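You operate a simulated robot arm through the tools that you are given. There is no shell and no other tool.

Carry out the task below with a simulated robot arm. There is one attempt and no reset: what you move stays moved.

Task
Put things in order on the top of the grey table. At the end: the strainer from the top of the grey table stands where the blue roll stood; the blue roll stands where the red housing stood; the silver long axle from the top of the grey table stands where the strainer stood; the red housing from the top of the grey table stands on top of the coiled chain; whatever was shut is shut again. Leave all else as you found it, and nothing knocked over.

Only the result counts: the job must be done as asked and must still hold three seconds after the hand-in. Knocking over, shifting, dropping, spilling or breaking anything else fails it.

Robot
A 6-joint arm with a two-finger parallel gripper, fixed in place. Base frame: the origin is at the foot of the arm, x ahead of it, y to its left, z up; the work surface is at about z = 0. Readings come in m, degrees, newtons and seconds.
With the tool pointing down near the work surface it reaches from about 0.16 to 0.42 m from the base axis. Its first joint turns from -66.0 to 66.0 degrees. Payload 1.57 kg.
The tool frame sits at the grasp point between the pads (the TCP): z along the fingers, y along the line on which they close. The tips reach 0.03 m beyond it. Largest opening 0.08 m; finger width 0.017, thickness 0.012; the body of the gripper, 0.04 by 0.082 m, starts 0.08 m behind the TCP.
Orientation is that of the tool frame in the base frame, as a unit quaternion [w, x, y, z]. With the fingers straight down and closing along the base's y, the tool's x points along the base's -x, its y along +y and its z along -z.

Tools
- The arm moves only by the tool servo_tool. Its argument "rows" is a list of rows, each a list of 3 entries, a list of its own where there are three numbers: the shift along the base's x, y, z in mm, then the turn, a rotation vector about the base's x, y, z in degrees, then the gripper command, from -1 (fully open) to 1 (shut), values between in proportion. In form: [[[x, y, z], [ax, ay, az], hand], ...]. A call has 1 to 20 rows; each row is the pose to reach, as a shift and turn from the pose commanded when the call began. A row lasts 0.2 s, in which the tool goes at most 0.05 m and 8.6 degrees; a call with a longer step from one row to the next is refused whole, and so is a gripper value outside its range. Where a pose cannot be reached the arm comes as near as it can. A force on the tool above 40 N (or 10 N above the force at the start of the call, whichever is more), or a blocked arm, ends the call early, and 0.2 s more pass. Each finger travels about 0.153 m/s and halts on what it meets, pressing with about 37 N; the grip force reading is that of the motor and also rises with nothing between the fingers. The clock runs only during rows and for 0.2 s after the last one: add rows that repeat a pose to give the fingers time. The reply holds the time, the measured pose of the TCP, the force on the tool along the base axes, the opening and the grip force, in the units named above and with some noise, with the torque about the TCP (base axes, N m) and any sound that the robot's microphone picked up.
- Cameras (640 x 400 px; columns grow to the right, rows downward): "scene" is fixed at [0.0294, -0.3213, 0.4154]; the picture's right is [0.95, -0.32, 0.00], its down [-0.21, -0.60, -0.77] and it looks along [0.25, 0.73, -0.64] (base axes); focal length 246 px, centre (320, 200). "wrist" rides on the gripper at [0.072, -0.007, -0.122] in the tool frame; the picture's right is [0.09, 1.00, 0.00], its down [-0.84, 0.08, -0.54] and it looks along [-0.54, 0.05, 0.84] (tool axes); focal length 238 px, centre (320, 200). There is no depth. A picture from a camera that has moved, and an enlarged one, comes with that camera's place and axes in the base frame and with its lens.
- camera(camera): a new picture of that camera. The clock stands still meanwhile.
- enlarge(camera, box): a new picture of the part [left, top, right, bottom] of that camera's present view, enlarged. The clock stands still meanwhile.
- sign_off(): hands the job in; it is judged then, once.

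Nothing tells you positions but the pictures and the camera data. Unless the task says otherwise, let go and move clear before handing in.

The tools are called as name(argument=value, ...) on one line, values as JSON. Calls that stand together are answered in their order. servo_tool: Moves the arm, as the interface text tells. Its arguments: {"type":"object","properties":{"rows":{"type":"array"}},"required":["rows"]} The other tools are called the same way: camera (camera) takes a picture; enlarge (camera, box) takes an enlarged picture of a part of a camera's view; sign_off () hands the job in.

At the start:

```text
time_s: 0.0
ee_pos: [0.2791, -0.0117, 0.2086]
tcp_rot: [0.0, 0.0, 1.0, 0.0]
wrist_force: [-0.5, -0.7, -0.7]
torque: [-0.02, 0.01, -0.04]
opening: 0.08
grip_force: 0.1
```

scene: 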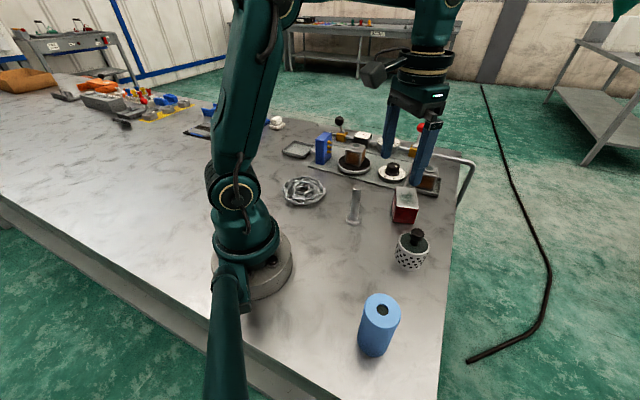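
wrist: 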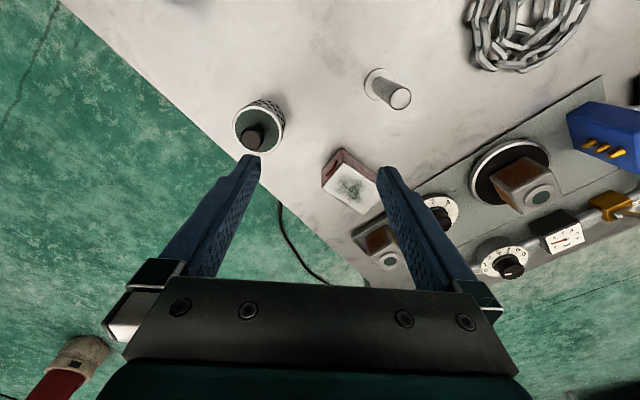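

I see the blue roll, the perforated strainer, the red housing, the silver axle and the coiled chain on the table, with a panel of gauges and knobs behind them. I'll take closer views first to work out the positions.

enlarge(camera="scene", box=[260, 110, 480, 250])

enlarge(camera="scene", box=[320, 210, 480, 370])

enlarge(camera="wrist", box=[200, 0, 640, 280])

```text
2.86 times, centred on (370, 180) of scene
camera zoom: at [0.0294, -0.3213, 0.4154], right [0.95, -0.32, 0.0], down [-0.21, -0.6, -0.77], along [0.25, 0.73, -0.64], focal length 702 px, centre (177, 257)
```

zoom: 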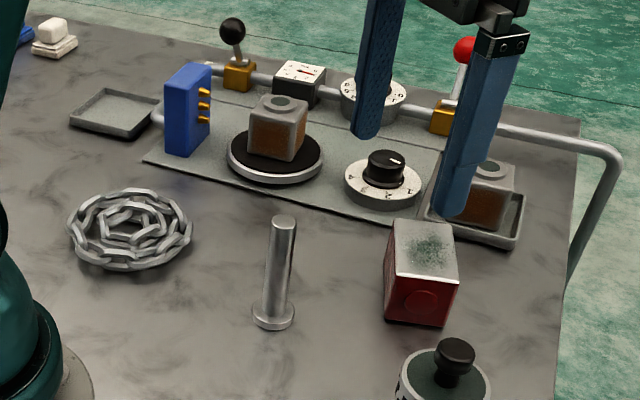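

```text
2.50 times, centred on (400, 290) of scene
camera zoom: at [0.0294, -0.3213, 0.4154], right [0.95, -0.32, 0.0], down [-0.21, -0.6, -0.77], along [0.25, 0.73, -0.64], focal length 614 px, centre (120, -25)
```

zoom: 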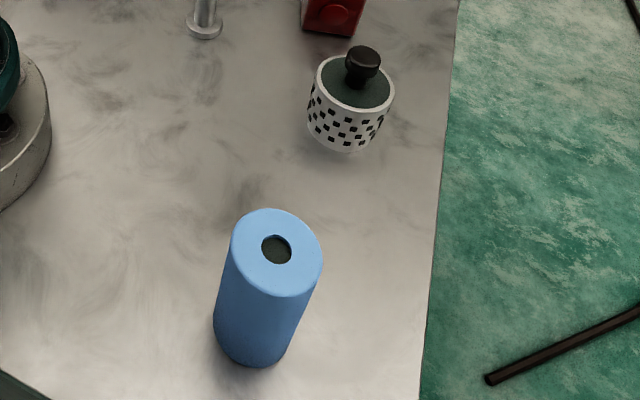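

```text
1.43 times, centred on (420, 140) of wrist
camera zoom: at [0.2071, -0.0203, 0.3304], right [-0.09, 1.0, 0.0], down [0.84, 0.08, 0.54], along [0.54, 0.05, -0.84], focal length 340 px, centre (177, 286)
```

zoom: 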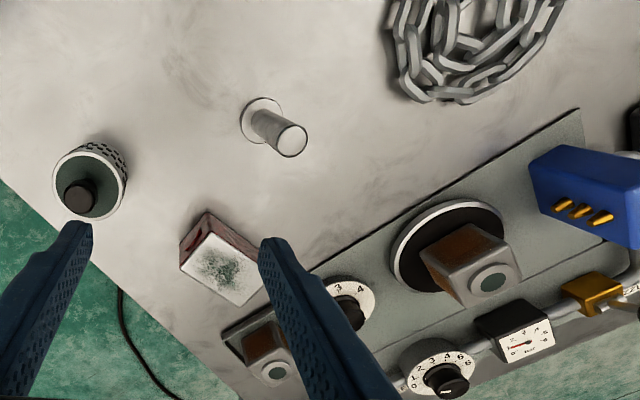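

The roll looks to be near (0.156, -0.203), the strainer near (0.30, -0.09), the housing near (0.365, 0.037), the axle near (0.238, 0.047) and the chain near (0.154, 0.188). I'll move the arm up and back, then take more views to refine these.

servo_tool(rows=[[[-20, 10, 20], [0, 0, 0], -1], [[-45, 20, 40], [0, 0, 0], -1], [[-70, 30, 60], [0, 0, 0], -1], [[-80, 30, 75], [0, 0, 0], -1], [[-80, 30, 75], [0, 0, 0], -1]])

camera(camera="wrist")

enlarge(camera="scene", box=[340, 110, 480, 230])

enlarge(camera="scene", box=[260, 110, 400, 230])

```text
time_s: 1.2
ee_pos: [0.1987, 0.0165, 0.2834]
tcp_rot: [0.0, -0.001, 1.0, 0.0]
wrist_force: [-0.2, 0.0, 0.3]
torque: [0.0, 0.0, -0.02]
opening: 0.08
grip_force: 0.0
```

```text
taken
camera wrist: at [0.127, 0.0097, 0.406], right [-0.09, 1.0, 0.0], down [0.84, 0.08, 0.54], along [0.54, 0.05, -0.84], focal length 238 px, centre (320, 200)
```

wrist: 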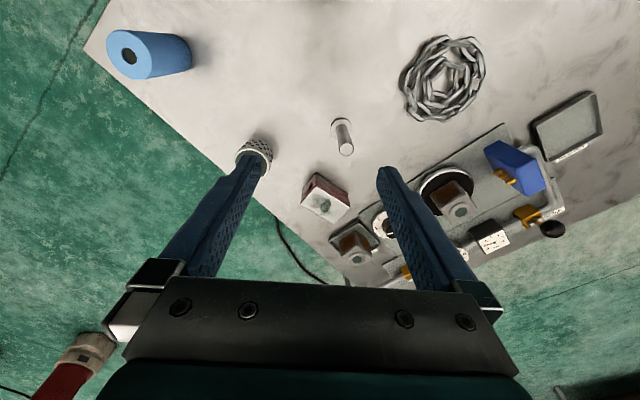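

```text
3.33 times, centred on (410, 170) of scene
camera zoom: at [0.0294, -0.3213, 0.4154], right [0.95, -0.32, 0.0], down [-0.21, -0.6, -0.77], along [0.25, 0.73, -0.64], focal length 819 px, centre (20, 300)
```

zoom: 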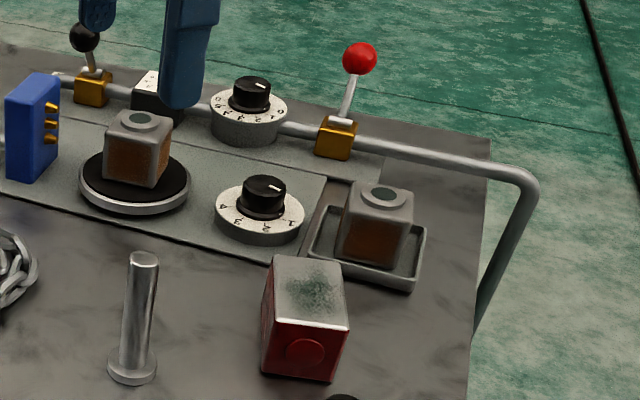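

```text
3.33 times, centred on (330, 170) of scene
camera zoom: at [0.0294, -0.3213, 0.4154], right [0.95, -0.32, 0.0], down [-0.21, -0.6, -0.77], along [0.25, 0.73, -0.64], focal length 819 px, centre (287, 300)
```

zoom: 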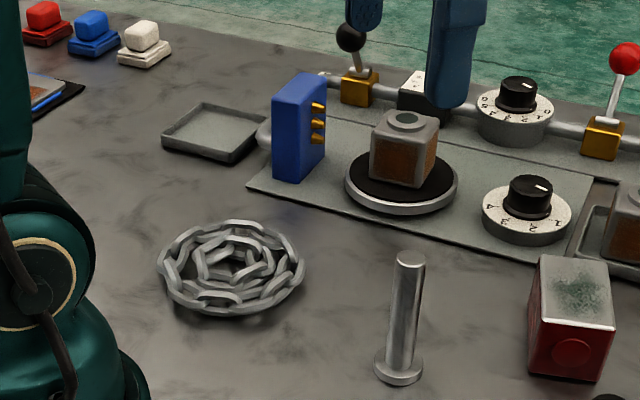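

The housing measures roughly 0.05 wide and 0.05 tall, and it is longer than it is wide, turned about 30° from the base axes. I'll enlarge the wrist view to confirm its outline and the chain's shape.

enlarge(camera="wrist", box=[230, 110, 390, 230])

enlarge(camera="wrist", box=[380, 20, 540, 140])

enlarge(camera="wrist", box=[80, 10, 240, 130])

```text
3.33 times, centred on (310, 170) of wrist
camera zoom: at [0.127, 0.0097, 0.406], right [-0.09, 1.0, 0.0], down [0.84, 0.08, 0.54], along [0.54, 0.05, -0.84], focal length 794 px, centre (353, 300)
```

zoom: 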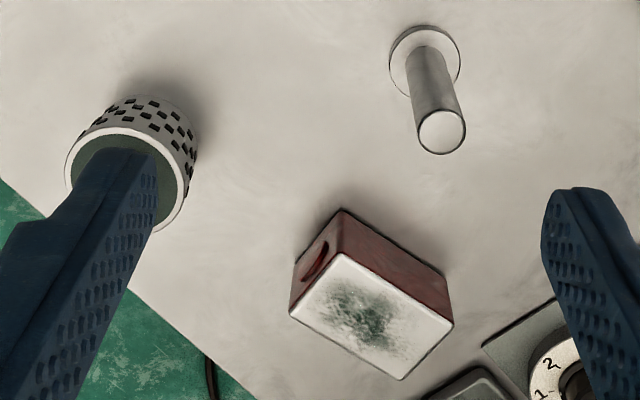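

```text
3.33 times, centred on (460, 80) of wrist
camera zoom: at [0.127, 0.0097, 0.406], right [-0.09, 1.0, 0.0], down [0.84, 0.08, 0.54], along [0.54, 0.05, -0.84], focal length 794 px, centre (-147, 600)
```

zoom: 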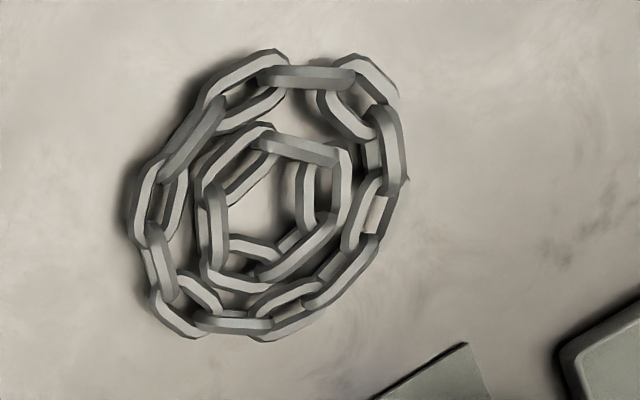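

```text
3.33 times, centred on (160, 70) of wrist
camera zoom: at [0.127, 0.0097, 0.406], right [-0.09, 1.0, 0.0], down [0.84, 0.08, 0.54], along [0.54, 0.05, -0.84], focal length 794 px, centre (853, 633)
```

zoom: 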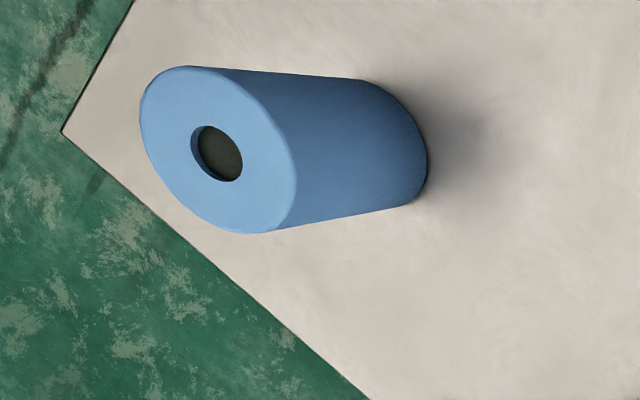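

The housing comes out at about 0.048 × 0.074 × 0.051 m, centred near (0.3655, 0.040), with its narrow side 60° from the present closing line. I'll move above it with the gripper turned 60° and check the alignment with the wrist camera.

servo_tool(rows=[[[21, 3, -14], [0, 0, 7.5], -1], [[42, 6, -28], [0, 0, 15], -1], [[62, 8, -42], [0, 0, 22.5], -1], [[83, 11, -56], [0, 0, 30], -1], [[104, 14, -70], [0, 0, 37.5], -1], [[125, 16, -84], [0, 0, 45], -1], [[145, 19, -99], [0, 0, 52.5], -1], [[166, 22, -114], [0, 0, 60], -1], [[166, 22, -114], [0, 0, 60], -1]])

camera(camera="wrist")

camera(camera="scene")

```text
time_s: 3.2
ee_pos: [0.3654, 0.039, 0.1671]
tcp_rot: [0.0, -0.501, 0.866, 0.0]
wrist_force: [0.7, -0.7, 0.1]
torque: [0.02, -0.05, 0.01]
opening: 0.0803
grip_force: 0.0
```

```text
taken
camera wrist: at [0.3358, -0.0274, 0.2903], right [-0.91, 0.42, 0.0], down [0.35, 0.76, 0.54], along [0.23, 0.49, -0.84], focal length 238 px, centre (320, 200)
```

wrist: 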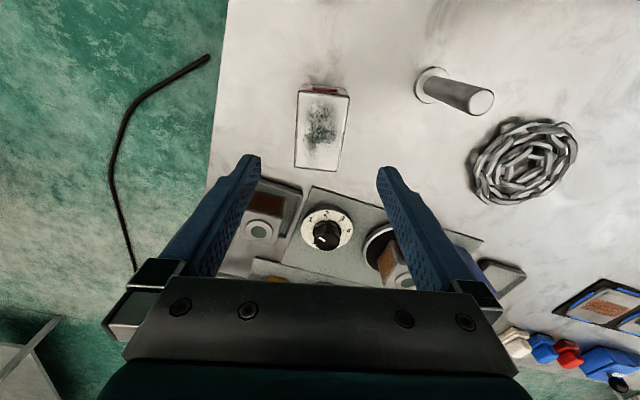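

```text
taken
```

scene: 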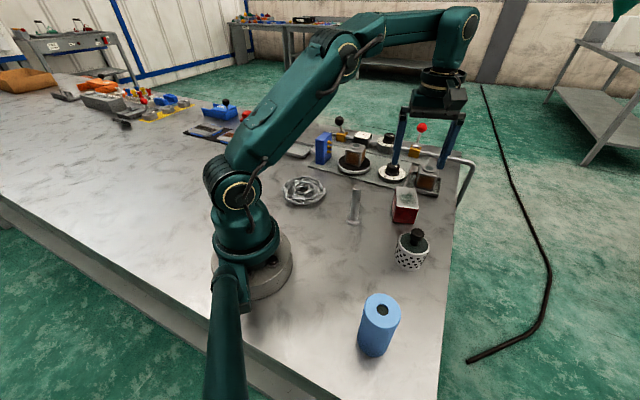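

The gripper is roughly aligned over the housing. I'll enlarge this view to measure its centre and yaw precisely.

enlarge(camera="wrist", box=[240, 70, 400, 190])

enlarge(camera="wrist", box=[400, 40, 600, 240])

```text
3.33 times, centred on (320, 130) of wrist
camera zoom: at [0.3358, -0.0274, 0.2903], right [-0.91, 0.42, 0.0], down [0.35, 0.76, 0.54], along [0.23, 0.49, -0.84], focal length 794 px, centre (320, 433)
```

zoom: 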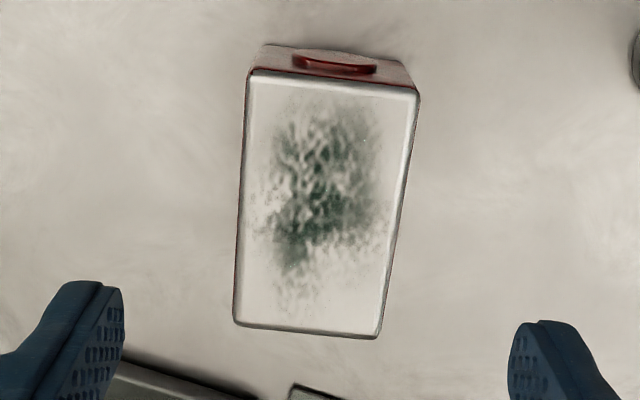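

```text
2.00 times, centred on (500, 140) of wrist
camera zoom: at [0.3358, -0.0274, 0.2903], right [-0.91, 0.42, 0.0], down [0.35, 0.76, 0.54], along [0.23, 0.49, -0.84], focal length 477 px, centre (-40, 320)
```

zoom: 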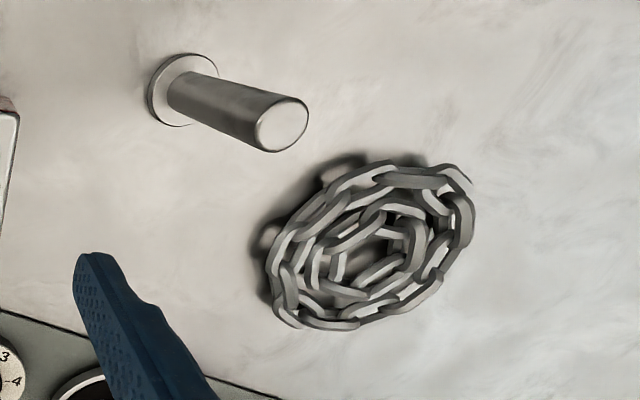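

The housing centre is at about (0.3675, 0.041), with its long axis at 58.8°. I'll correct by 2 mm and 1.2°, then descend around it with the gripper open.

servo_tool(rows=[[[2, 2, -25], [0, 0, -1.2], -1], [[2, 2, -50], [0, 0, -1.2], -1], [[2, 2, -75], [0, 0, -1.2], -1], [[2, 2, -100], [0, 0, -1.2], -1], [[2, 2, -115], [0, 0, -1.2], -1], [[2, 2, -126], [0, 0, -1.2], -1], [[2, 2, -126], [0, 0, -1.2], -1]])

camera(camera="wrist")

enlarge(camera="scene", box=[340, 110, 480, 230])

```text
time_s: 4.8
ee_pos: [0.3667, 0.0407, 0.0426]
tcp_rot: [0.0, -0.491, 0.871, 0.0]
wrist_force: [-0.2, 0.0, -0.6]
torque: [-0.01, -0.04, 0.0]
opening: 0.08
grip_force: 0.1
```

```text
taken
camera wrist: at [0.3353, -0.0245, 0.1649], right [-0.9, 0.44, 0.0], down [0.37, 0.76, 0.54], along [0.24, 0.49, -0.84], focal length 238 px, centre (320, 200)
```

wrist: 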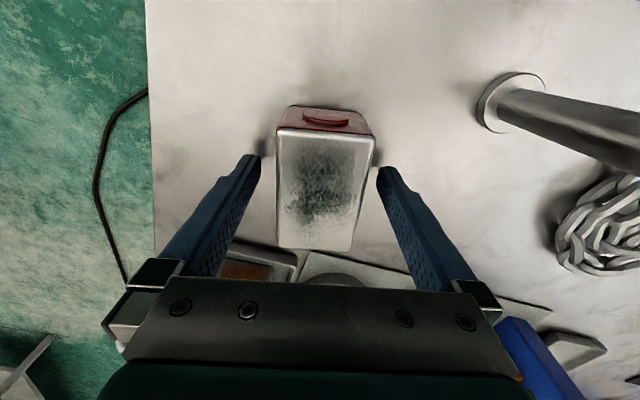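

```text
3.33 times, centred on (410, 170) of scene
camera zoom: at [0.0294, -0.3213, 0.4154], right [0.95, -0.32, 0.0], down [-0.21, -0.6, -0.77], along [0.25, 0.73, -0.64], focal length 819 px, centre (20, 300)
```

zoom: 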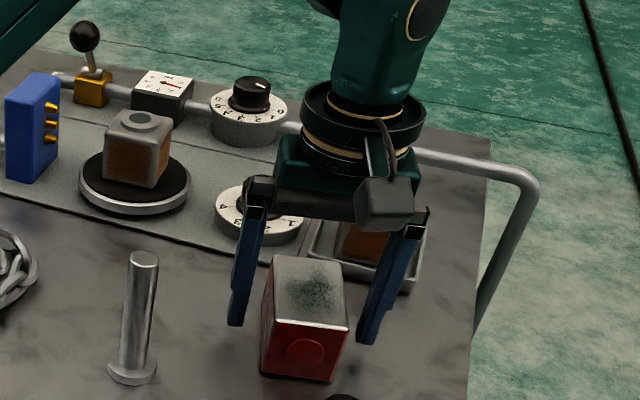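

The fingers straddle the housing evenly, so I'll close on it now.

servo_tool(rows=[[[0, 0, 0], [0, 0, 0], 0], [[0, 0, 0], [0, 0, 0], 1], [[0, 0, 0], [0, 0, 0], 1], [[0, 0, 0], [0, 0, 0], 1]])

camera(camera="wrist")

```text
time_s: 5.8
ee_pos: [0.3669, 0.0405, 0.0435]
tcp_rot: [0.0, -0.491, 0.871, 0.0]
wrist_force: [0.5, -1.1, -0.1]
torque: [-0.03, 0.0, -0.04]
opening: 0.0498
grip_force: 37.0
```

```text
taken
camera wrist: at [0.3353, -0.0245, 0.165], right [-0.9, 0.44, 0.0], down [0.37, 0.76, 0.54], along [0.24, 0.49, -0.84], focal length 238 px, centre (320, 200)
```

wrist: 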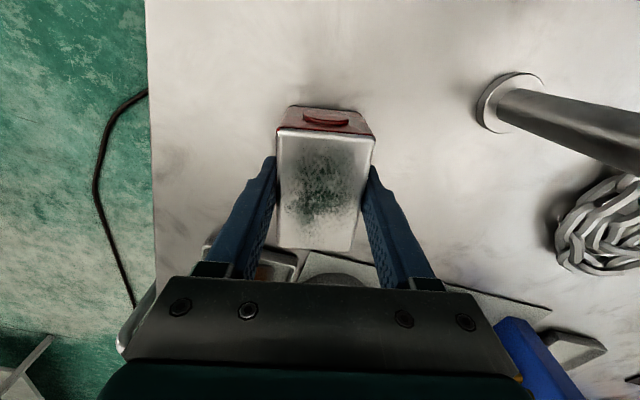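

The housing is held at an opening of 0.0498, with the TCP at (0.367, 0.0405), which is where the roll must go. I'll lift straight up and carry it over to the chain.

servo_tool(rows=[[[0, 0, 10], [0, 0, 0], 1], [[0, 0, 30], [0, 0, 0], 1], [[0, 0, 60], [0, 0, 0], 1], [[0, 0, 90], [0, 0, 0], 1], [[0, 0, 115], [0, 0, 0], 1], [[-10, 7, 130], [0, 0, 0], 1], [[-30, 21, 130], [0, 0, 0], 1], [[-55, 39, 130], [0, 0, 0], 1], [[-80, 57, 130], [0, 0, 0], 1], [[-105, 75, 130], [0, 0, 0], 1], [[-130, 93, 130], [0, 0, 0], 1], [[-155, 111, 130], [0, 0, 0], 1], [[-180, 129, 130], [0, 0, 0], 1], [[-200, 144, 130], [0, 0, 0], 1], [[-215, 154.5, 130], [0, 0, 0], 1], [[-215, 154.5, 130], [0, 0, 0], 1]])

camera(camera="wrist")

camera(camera="scene")

```text
time_s: 9.2
ee_pos: [0.1521, 0.1966, 0.1733]
tcp_rot: [0.001, -0.491, 0.871, 0.001]
wrist_force: [0.4, 1.1, -3.4]
torque: [-0.03, 0.0, 0.0]
opening: 0.0497
grip_force: 37.0
```

```text
taken
camera wrist: at [0.1204, 0.1303, 0.2956], right [-0.9, 0.44, 0.0], down [0.37, 0.76, 0.54], along [0.24, 0.49, -0.84], focal length 238 px, centre (320, 200)
```

wrist: 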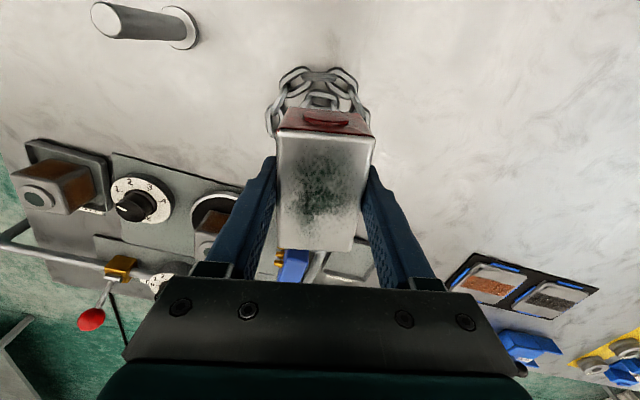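

```text
taken
```

scene: 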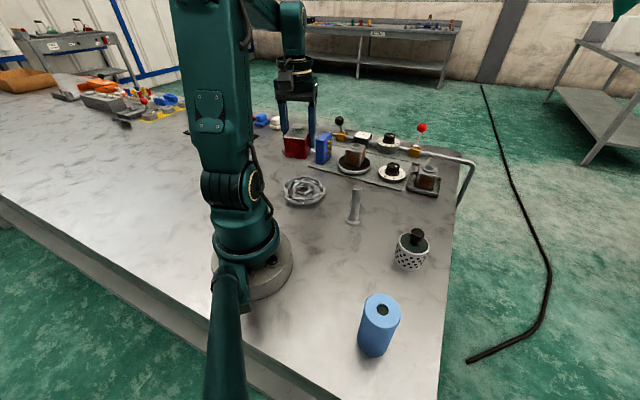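

The housing hovers over the chain, whose centre I estimate at (0.154, 0.199). I'll shift 2 mm and lower it until it is just above the links.

servo_tool(rows=[[[1, 1, -20], [0, 0, 0], 1], [[2, 2, -40], [0, 0, 0], 1], [[2, 2, -60], [0, 0, 0], 1], [[2, 2, -80], [0, 0, 0], 1], [[2, 2, -94], [0, 0, 0], 1], [[2, 2, -94], [0, 0, 0], 1]])

camera(camera="wrist")

enlarge(camera="scene", box=[240, 110, 380, 230])

```text
time_s: 10.6
ee_pos: [0.155, 0.1974, 0.0792]
tcp_rot: [0.0, -0.491, 0.871, 0.0]
wrist_force: [-0.3, 0.6, -3.1]
torque: [0.0, -0.02, -0.02]
opening: 0.0497
grip_force: 36.9
```

```text
taken
camera wrist: at [0.1228, 0.1322, 0.2015], right [-0.9, 0.44, 0.0], down [0.37, 0.76, 0.54], along [0.24, 0.49, -0.84], focal length 238 px, centre (320, 200)
```

wrist: 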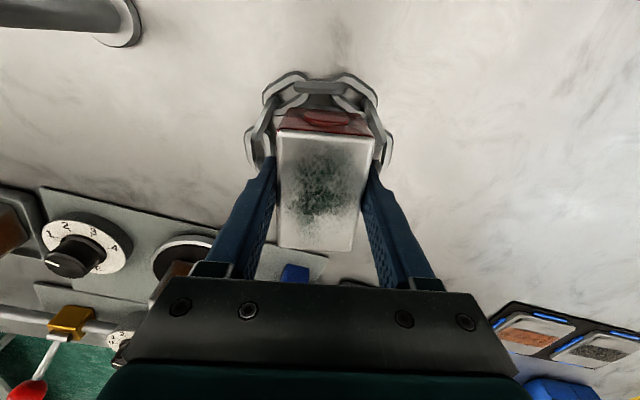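

```text
3.33 times, centred on (310, 170) of scene
camera zoom: at [0.0294, -0.3213, 0.4154], right [0.95, -0.32, 0.0], down [-0.21, -0.6, -0.77], along [0.25, 0.73, -0.64], focal length 819 px, centre (353, 300)
```

zoom: 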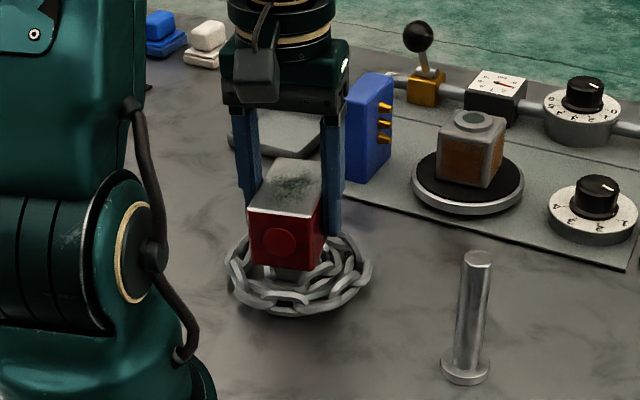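

The housing is centred over the ring with its bottom at about z = 0.036. I'll lower it in small steps and watch the force.

servo_tool(rows=[[[0, 0, -3], [0, 0, 0], 1], [[0, 0, -6], [0, 0, 0], 1], [[0, 0, -8], [0, 0, 0], 1], [[0, 0, -10], [0, 0, 0], 1], [[0, 0, -10], [0, 0, 0], 1]])

```text
time_s: 11.8
ee_pos: [0.1545, 0.1974, 0.0692]
tcp_rot: [0.0, -0.492, 0.871, 0.0]
wrist_force: [0.2, -0.6, -3.2]
torque: [-0.03, 0.02, 0.01]
opening: 0.0499
grip_force: 36.9
```

There is no contact yet with the bottom at about z = 0.026, so I'll keep lowering slowly.

servo_tool(rows=[[[0, 0, -1.5], [0, 0, 0], 1], [[0, 0, -3], [0, 0, 0], 1], [[0, 0, -4], [0, 0, 0], 1], [[0, 0, -4], [0, 0, 0], 1]])

enlarge(camera="scene", box=[270, 140, 350, 220])

```text
time_s: 12.8
ee_pos: [0.1535, 0.1986, 0.0672]
tcp_rot: [0.001, -0.491, 0.871, 0.001]
wrist_force: [-3.1, -4.1, 34.9]
torque: [0.05, 0.07, 0.03]
opening: 0.0499
grip_force: 36.6
```

```text
5.00 times, centred on (310, 180) of scene
camera zoom: at [0.0293, -0.3214, 0.4153], right [0.95, -0.32, 0.0], down [-0.21, -0.6, -0.77], along [0.25, 0.73, -0.64], focal length 1228 px, centre (370, 300)
```

zoom: 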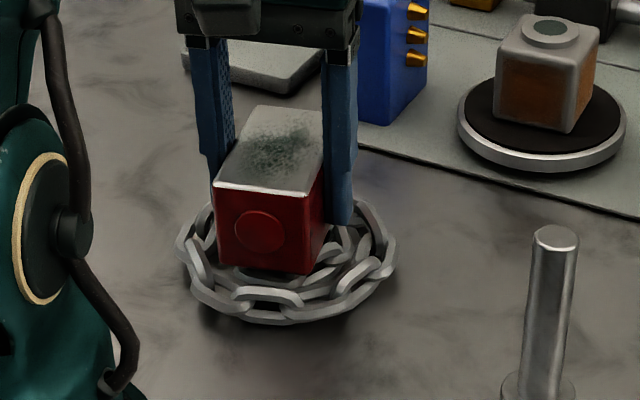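

The housing touched the chain at TCP z of about 0.067, so it is resting. I'll back off slightly to relieve the pressing, then open the fingers gently.

servo_tool(rows=[[[0, 0, 1], [0, 0, 0], 1], [[0, 0, 1.8], [0, 0, 0], 1], [[0, 0, 1.8], [0, 0, 0], 1]])

```text
time_s: 13.6
ee_pos: [0.1536, 0.1956, 0.067]
tcp_rot: [-0.002, -0.49, 0.872, 0.0]
wrist_force: [-0.1, -0.9, -3.0]
torque: [0.03, -0.01, 0.02]
opening: 0.05
grip_force: 37.0
```

The weight is back on the gripper, so the housing is just at contact. I'll go down a fraction of a millimetre and release.

servo_tool(rows=[[[0, 0, -0.6], [0, 0, 0], 1], [[0, 0, -0.6], [0, 0, 0], 1]])

```text
time_s: 14.2
ee_pos: [0.1553, 0.1974, 0.0667]
tcp_rot: [0.0, -0.49, 0.871, 0.0]
wrist_force: [0.6, 0.5, -2.4]
torque: [-0.02, 0.01, -0.01]
opening: 0.0498
grip_force: 36.9
```

servo_tool(rows=[[[0, 0, -0.5], [0, 0, 0], 1], [[0, 0, -0.5], [0, 0, 0], 1]])

```text
time_s: 14.8
ee_pos: [0.1529, 0.1972, 0.0659]
tcp_rot: [0.001, -0.49, 0.872, 0.0]
wrist_force: [0.3, -1.1, 1.0]
torque: [0.08, -0.1, -0.02]
opening: 0.05
grip_force: 37.3
```

The force reading shows the chain now carries the housing, so I'll release it.

servo_tool(rows=[[[0, 0, 0], [0, 0, 0], -0.25], [[0, 0, 0], [0, 0, 0], -0.4], [[0, 0, 0], [0, 0, 0], -0.6], [[0, 0, 0], [0, 0, 0], -0.6]])

camera(camera="wrist")

enlarge(camera="scene", box=[270, 140, 350, 220])

```text
time_s: 15.8
ee_pos: [0.1534, 0.197, 0.0666]
tcp_rot: [0.0, -0.491, 0.871, 0.0]
wrist_force: [0.4, 0.2, -0.3]
torque: [0.0, 0.0, -0.04]
opening: 0.064
grip_force: 0.1
```

```text
taken
camera wrist: at [0.1227, 0.1321, 0.1883], right [-0.9, 0.44, 0.0], down [0.37, 0.76, 0.54], along [0.24, 0.49, -0.84], focal length 238 px, centre (320, 200)
```

wrist: 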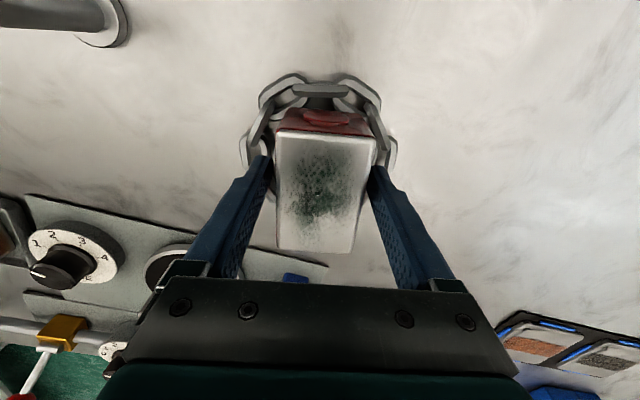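

```text
5.00 times, centred on (310, 180) of scene
camera zoom: at [0.0294, -0.3213, 0.4154], right [0.95, -0.32, 0.0], down [-0.21, -0.6, -0.77], along [0.25, 0.73, -0.64], focal length 1228 px, centre (370, 300)
```

zoom: 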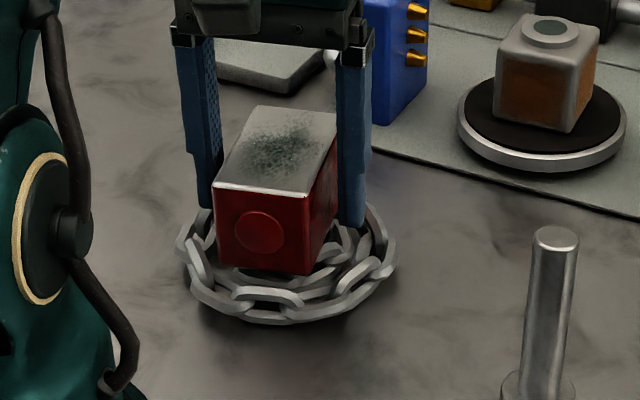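

The housing now stands level on the chain. I'll open fully, go straight up, swing round to above the blue roll and look at it.

servo_tool(rows=[[[0, 0, 5], [0, 0, 0], -1], [[0, 0, 25], [0, 0, 0], -1], [[0, 0, 65], [0, 0, 0], -1], [[0, 0, 105], [0, 0, 0], -1], [[0, 0, 140], [0, 0, 0], -1], [[25, -21, 140], [0, 0, -6.3], -1], [[46, -45, 140], [0, 0, -12.7], -1], [[64, -73, 140], [0, 0, -19], -1], [[78, -102, 140], [0, 0, -25.4], -1], [[88, -132, 140], [0, 0, -31.7], -1], [[95, -164, 140], [0, 0, -38.1], -1], [[98, -197, 140], [0, 0, -44.4], -1], [[96, -229, 140], [0, 0, -50.7], -1], [[90, -261, 140], [0, 0, -57.1], -1], [[81, -293, 140], [0, 0, -63.4], -1], [[67, -322, 140], [0, 0, -69.8], -1], [[50, -351, 140], [0, 0, -76.1], -1], [[29, -376, 140], [0, 0, -82.5], -1], [[3, -400, 140], [0, 0, -88.8], -1], [[3, -400, 140], [0, 0, -88.8], -1]])

camera(camera="wrist")

camera(camera="scene")

```text
time_s: 20.0
ee_pos: [0.1565, -0.2033, 0.2049]
tcp_rot: [0.0, 0.26, 0.966, 0.0]
wrist_force: [0.6, 0.2, 0.5]
torque: [0.01, 0.04, -0.02]
opening: 0.08
grip_force: 0.1
```

```text
taken
camera wrist: at [0.0911, -0.1734, 0.3274], right [0.42, 0.91, 0.0], down [0.76, -0.35, 0.54], along [0.49, -0.23, -0.84], focal length 238 px, centre (320, 200)
```

wrist: 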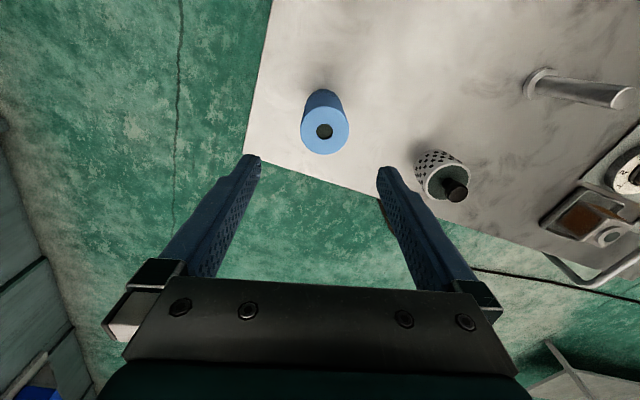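

```text
taken
```

scene: 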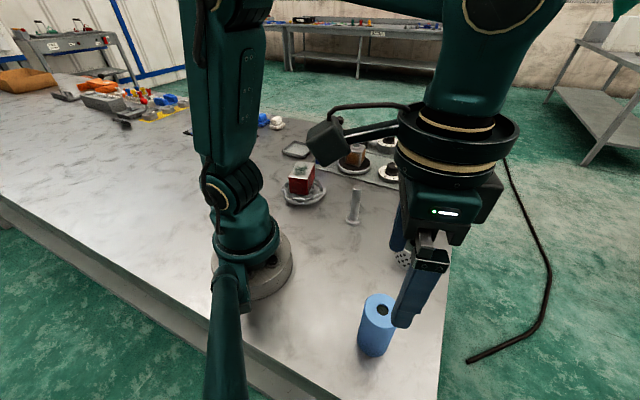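

The roll is visible between the fingers. I'll enlarge both the roll and the strainer to measure their positions.

enlarge(camera="wrist", box=[260, 70, 400, 190])

enlarge(camera="wrist", box=[390, 110, 530, 230])

```text
3.33 times, centred on (330, 130) of wrist
camera zoom: at [0.0911, -0.1734, 0.3274], right [0.42, 0.91, 0.0], down [0.76, -0.35, 0.54], along [0.49, -0.23, -0.84], focal length 794 px, centre (287, 433)
```

zoom: 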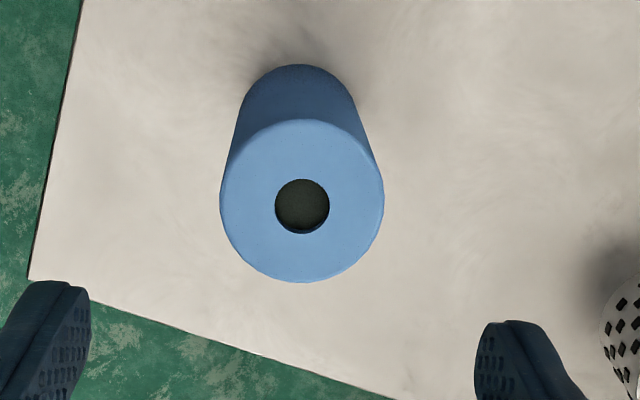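

```text
3.33 times, centred on (460, 170) of wrist
camera zoom: at [0.0911, -0.1734, 0.3274], right [0.42, 0.91, 0.0], down [0.76, -0.35, 0.54], along [0.49, -0.23, -0.84], focal length 794 px, centre (-147, 300)
```

zoom: 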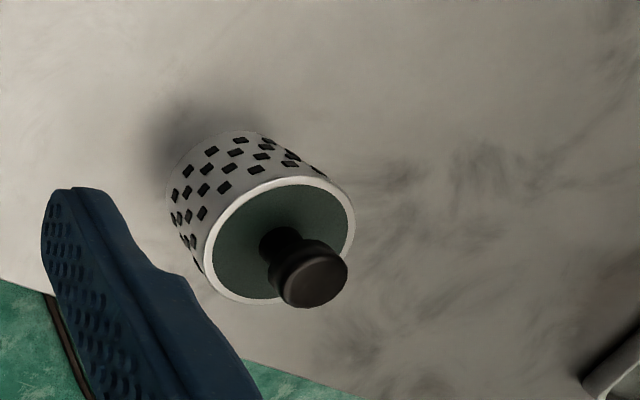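

The roll is centred near (0.155, -0.199), about 0.047 wide and 0.10 tall. I'll shift slightly and descend around it with the gripper open.

servo_tool(rows=[[[-1.5, 3.8, -10], [0, 0, 0], -1], [[-1.5, 3.8, -40], [0, 0, 0], -1], [[-1.5, 3.8, -65], [0, 0, 0], -1], [[-1.5, 3.8, -90], [0, 0, 0], -1], [[-1.5, 3.8, -115], [0, 0, 0], -1], [[-1.5, 3.8, -135], [0, 0, 0], -1], [[-1.5, 3.8, -146], [0, 0, 0], -1], [[-1.5, 3.8, -146], [0, 0, 0], -1]])

camera(camera="wrist")

camera(camera="scene")

```text
time_s: 21.8
ee_pos: [0.1558, -0.1989, 0.0604]
tcp_rot: [0.0, 0.259, 0.966, 0.0]
wrist_force: [0.6, 0.1, 0.8]
torque: [-0.02, 0.04, 0.01]
opening: 0.0799
grip_force: 0.1
```

```text
taken
camera wrist: at [0.0899, -0.1697, 0.1826], right [0.42, 0.91, 0.0], down [0.76, -0.35, 0.54], along [0.49, -0.23, -0.84], focal length 238 px, centre (320, 200)
```

wrist: 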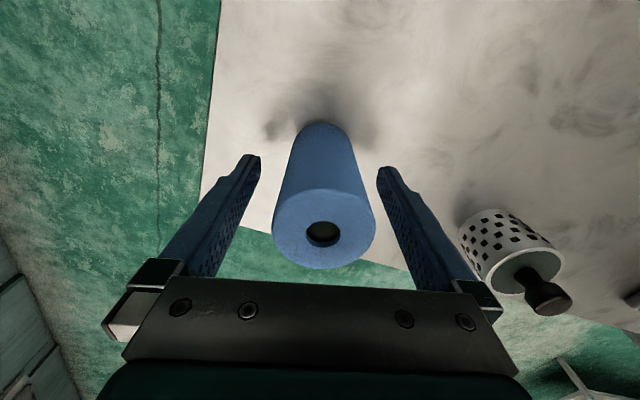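

```text
taken
```

scene: 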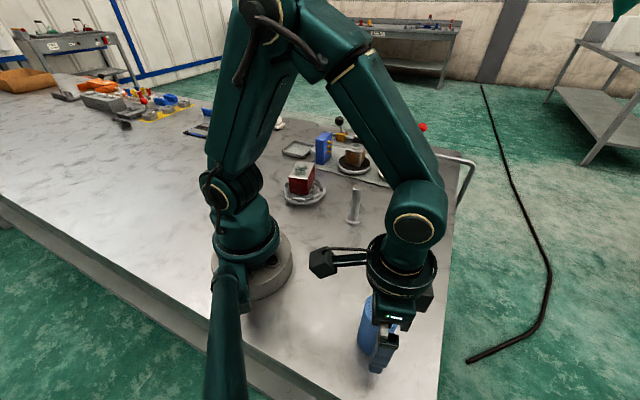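

The roll sits about 2 mm to one side between the fingers. I'll nudge to centre on it and close.

servo_tool(rows=[[[0.8, 1.8, 0], [0, 0, 0], -1], [[0.8, 1.8, 0], [0, 0, 0], -0.4], [[0.8, 1.8, 0], [0, 0, 0], 0], [[0.8, 1.8, 0], [0, 0, 0], 1], [[0.8, 1.8, 0], [0, 0, 0], 1]])

camera(camera="wrist")

```text
time_s: 23.0
ee_pos: [0.1556, -0.1972, 0.0602]
tcp_rot: [0.0, 0.259, 0.966, 0.0]
wrist_force: [0.4, -0.6, -0.7]
torque: [0.02, 0.01, 0.05]
opening: 0.0471
grip_force: 36.6
```

```text
taken
camera wrist: at [0.0907, -0.1678, 0.1825], right [0.42, 0.91, 0.0], down [0.76, -0.35, 0.54], along [0.49, -0.23, -0.84], focal length 238 px, centre (320, 200)
```

wrist: 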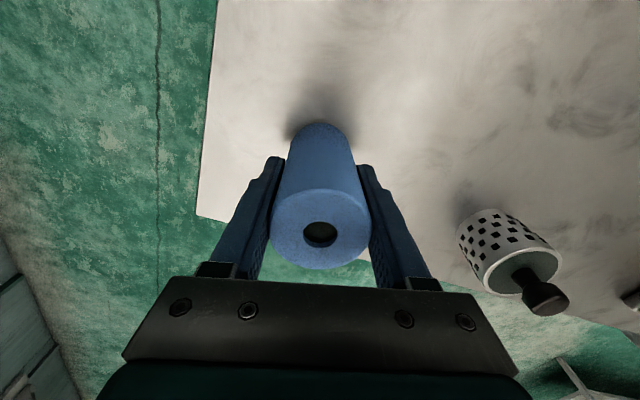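

The roll is held, with an opening of 0.0471 and the TCP at about (0.156, -0.1975), which I'll record as the strainer's destination. I'll lift it and carry it high to the housing's old spot.

servo_tool(rows=[[[0, 0, 8], [0, 0, 0], 1], [[0, 0, 30], [0, 0, 0], 1], [[0, 0, 65], [0, 0, 0], 1], [[0, 0, 105], [0, 0, 0], 1], [[0, 0, 140], [0, 0, 0], 1], [[8, 9, 160], [0, 0, 0], 1], [[27, 30, 160], [0, 0, 0], 1], [[49, 55, 160], [0, 0, 0], 1], [[71, 80, 160], [0, 0, 0], 1], [[93, 104, 160], [0, 0, 0], 1], [[115, 129, 160], [0, 0, 0], 1], [[137, 154, 160], [0, 0, 0], 1], [[159, 179, 160], [0, 0, 0], 1], [[181, 203, 160], [0, 0, 0], 1], [[200, 225, 160], [0, 0, 0], 1], [[211.5, 237.8, 160], [0, 0, 0], 1], [[211.5, 237.8, 160], [0, 0, 0], 1]])

camera(camera="wrist")

camera(camera="scene")

```text
time_s: 26.6
ee_pos: [0.3584, 0.0381, 0.2131]
tcp_rot: [0.0, 0.258, 0.966, 0.0]
wrist_force: [-0.4, 0.2, -0.1]
torque: [0.0, 0.01, 0.01]
opening: 0.0473
grip_force: 37.1
out of reach, approached as far as the arm can: row 16, 17
```

```text
taken
camera wrist: at [0.2924, 0.0685, 0.3358], right [0.42, 0.91, 0.0], down [0.76, -0.35, 0.54], along [0.49, -0.23, -0.84], focal length 238 px, centre (320, 200)
```

wrist: 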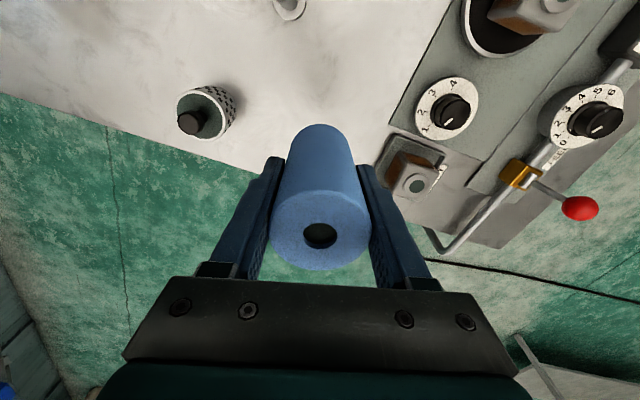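

```text
taken
```

scene: 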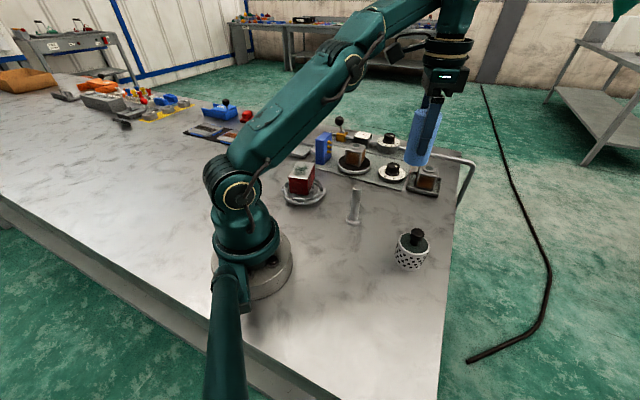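

The target was slightly out of reach at that height, so the arm stopped near (0.358, 0.038). I'll lower it and check where the commanded pose ends up.

servo_tool(rows=[[[0, 0, -20], [0, 0, 0], 1], [[0, 0, -40], [0, 0, 0], 1], [[0, 0, -60], [0, 0, 0], 1], [[0, 0, -60], [0, 0, 0], 1]])

camera(camera="wrist")

```text
time_s: 27.6
ee_pos: [0.3573, 0.0381, 0.1533]
tcp_rot: [0.001, 0.259, 0.966, 0.0]
wrist_force: [-0.3, -0.3, -1.2]
torque: [0.01, -0.02, 0.04]
opening: 0.0469
grip_force: 37.3
```

```text
taken
camera wrist: at [0.2925, 0.068, 0.2763], right [0.42, 0.91, 0.0], down [0.76, -0.35, 0.54], along [0.49, -0.23, -0.84], focal length 238 px, centre (320, 200)
```

wrist: 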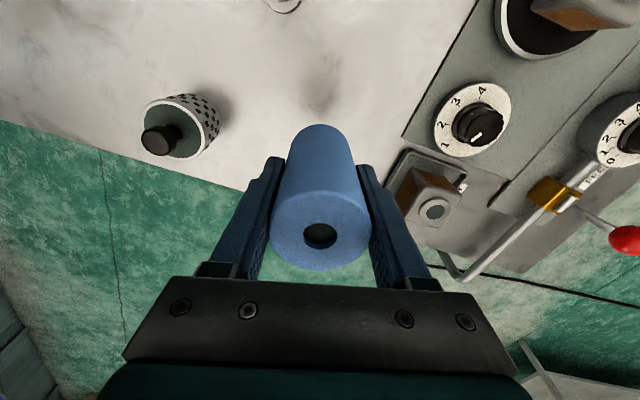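

The pose is now (0.358, 0.038, 0.154). I'll shift 9 mm in x and 2.5 mm in y, then descend to just above the table.

servo_tool(rows=[[[4, 1, -15], [0, 0, 0], 1], [[9, 2.6, -35], [0, 0, 0], 1], [[9, 2.6, -55], [0, 0, 0], 1], [[9, 2.6, -75], [0, 0, 0], 1], [[9, 2.6, -88], [0, 0, 0], 1], [[9, 2.6, -88], [0, 0, 0], 1]])

enlarge(camera="scene", box=[340, 110, 480, 230])

camera(camera="wrist")

```text
time_s: 29.0
ee_pos: [0.3658, 0.0419, 0.0666]
tcp_rot: [0.001, 0.258, 0.966, 0.0]
wrist_force: [1.2, 0.5, -1.0]
torque: [0.03, 0.03, -0.04]
opening: 0.0472
grip_force: 36.8
```

```text
3.33 times, centred on (410, 170) of scene
camera zoom: at [0.0294, -0.3213, 0.4154], right [0.95, -0.32, 0.0], down [-0.21, -0.6, -0.77], along [0.25, 0.73, -0.64], focal length 819 px, centre (20, 300)
```

zoom: 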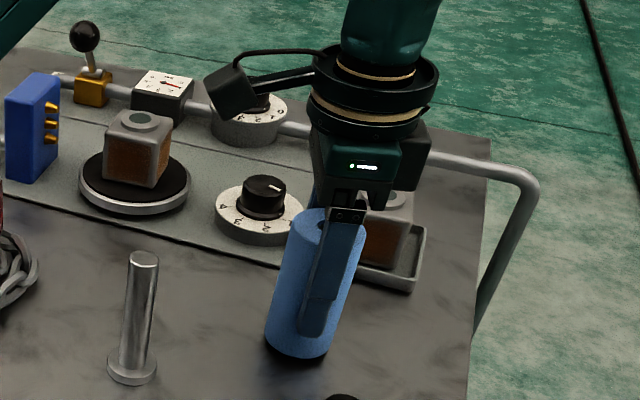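

```text
taken
camera wrist: at [0.3017, 0.0712, 0.1884], right [0.42, 0.91, 0.0], down [0.76, -0.35, 0.54], along [0.49, -0.23, -0.84], focal length 238 px, centre (320, 200)
```

wrist: 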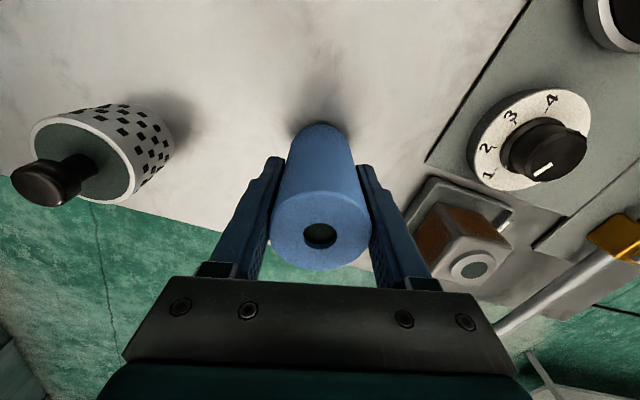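

The roll is at (0.3675, 0.041), about 6 mm above the table. I'll lower it slowly to contact.

servo_tool(rows=[[[0, 0, -2], [0, 0, 0], 1], [[0, 0, -4], [0, 0, 0], 1], [[0, 0, -5.5], [0, 0, 0], 1], [[0, 0, -5.5], [0, 0, 0], 1]])

```text
time_s: 30.0
ee_pos: [0.3671, 0.0409, 0.0609]
tcp_rot: [-0.001, 0.259, 0.966, 0.0]
wrist_force: [0.0, -0.3, -1.3]
torque: [-0.02, 0.03, -0.02]
opening: 0.0473
grip_force: 37.6
```

servo_tool(rows=[[[0, 0, -0.6], [0, 0, 0], 1], [[0, 0, -0.6], [0, 0, 0], 1]])

```text
time_s: 30.6
ee_pos: [0.3673, 0.0416, 0.0592]
tcp_rot: [0.001, 0.259, 0.966, 0.0]
wrist_force: [-1.8, 0.0, 3.1]
torque: [-0.06, 0.05, 0.01]
opening: 0.0471
grip_force: 36.9
```

The table is now taking the load (+3 N), so I'll release the roll gradually.

servo_tool(rows=[[[0, 0, 0], [0, 0, 0], -0.2], [[0, 0, 0], [0, 0, 0], -0.35], [[0, 0, 0], [0, 0, 0], -0.6], [[0, 0, 0], [0, 0, 0], -0.6]])

camera(camera="wrist")

enlarge(camera="scene", box=[340, 110, 480, 230])

```text
time_s: 31.6
ee_pos: [0.3668, 0.042, 0.0591]
tcp_rot: [0.0, 0.259, 0.966, 0.0]
wrist_force: [-0.1, 0.0, -0.3]
torque: [0.0, 0.0, -0.03]
opening: 0.0638
grip_force: 0.2
```

```text
taken
camera wrist: at [0.3018, 0.071, 0.1824], right [0.42, 0.91, 0.0], down [0.76, -0.35, 0.54], along [0.49, -0.23, -0.84], focal length 238 px, centre (320, 200)
```

wrist: 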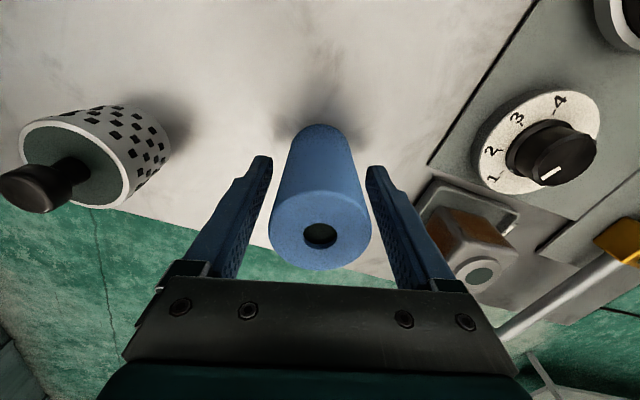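

```text
3.33 times, centred on (410, 170) of scene
camera zoom: at [0.0294, -0.3213, 0.4154], right [0.95, -0.32, 0.0], down [-0.21, -0.6, -0.77], along [0.25, 0.73, -0.64], focal length 819 px, centre (20, 300)
```

zoom: 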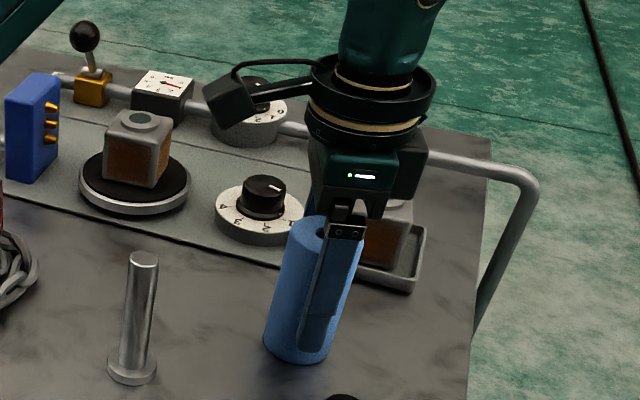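

The roll is standing free on the housing's old spot. I'll rise straight up and move over the strainer for a close look.

servo_tool(rows=[[[0, 0, 5], [0, 0, 0], -0.8], [[0, 0, 30], [0, 0, 0], -1], [[0, 0, 65], [0, 0, 0], -1], [[0, 0, 100], [0, 0, 0], -1], [[-5, -10, 115], [0, 0, 0], -1], [[-20, -38, 120], [0, 0, 0], -1], [[-38, -73, 120], [0, 0, 0], -1], [[-55, -106, 120], [0, 0, 0], -1], [[-67, -128, 120], [0, 0, 0], -1], [[-67, -128, 120], [0, 0, 0], -1]])

camera(camera="wrist")

camera(camera="scene")

```text
time_s: 33.8
ee_pos: [0.3001, -0.0854, 0.1807]
tcp_rot: [0.001, 0.259, 0.966, -0.001]
wrist_force: [-0.1, 0.6, 0.3]
torque: [0.01, 0.02, -0.01]
opening: 0.0799
grip_force: 0.1
```

```text
taken
camera wrist: at [0.235, -0.0573, 0.3024], right [0.42, 0.91, 0.0], down [0.76, -0.35, 0.54], along [0.49, -0.23, -0.84], focal length 238 px, centre (320, 200)
```

wrist: 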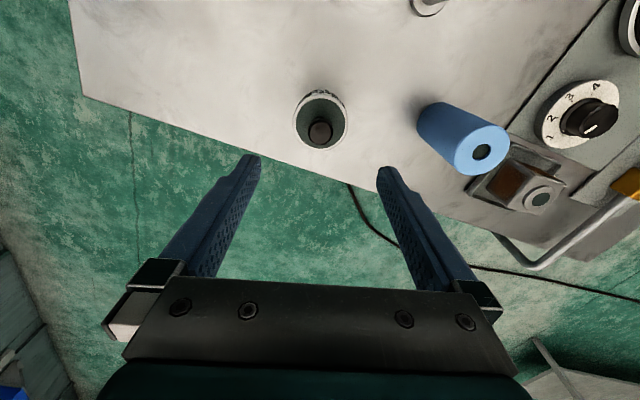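

```text
taken
```

scene: 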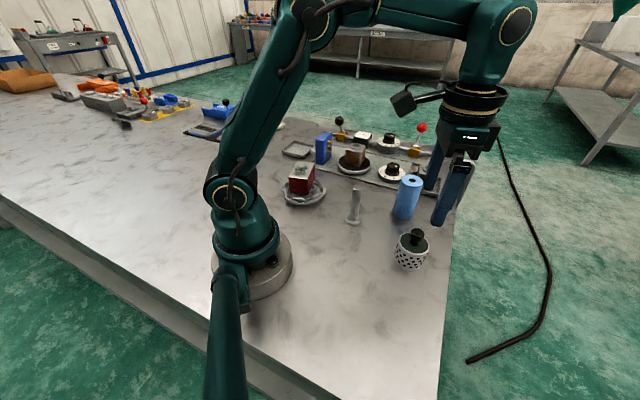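

enlarge(camera="wrist", box=[270, 70, 390, 170])

enlarge(camera="scene", box=[380, 215, 444, 279])

```text
4.00 times, centred on (330, 120) of wrist
camera zoom: at [0.235, -0.0573, 0.3024], right [0.42, 0.91, 0.0], down [0.76, -0.35, 0.54], along [0.49, -0.23, -0.84], focal length 953 px, centre (280, 520)
```

zoom: 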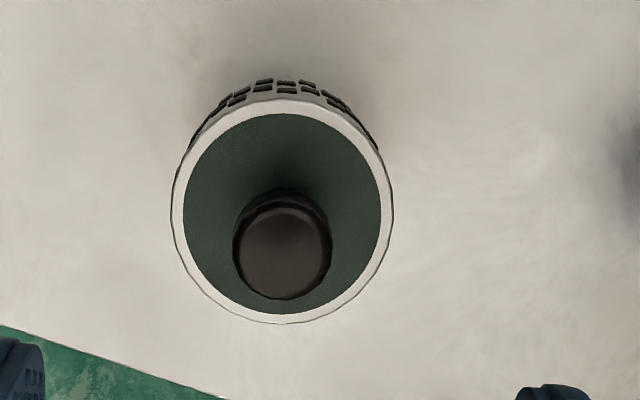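

```text
6.25 times, centred on (412, 247) of scene
camera zoom: at [0.0294, -0.3213, 0.4154], right [0.95, -0.32, 0.0], down [-0.21, -0.6, -0.77], along [0.25, 0.73, -0.64], focal length 1535 px, centre (-255, -94)
```

zoom: 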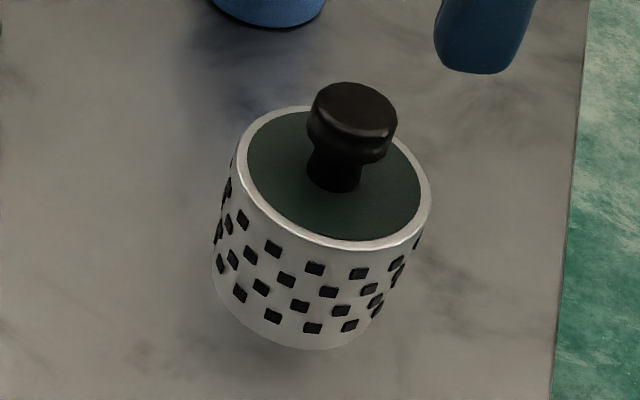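

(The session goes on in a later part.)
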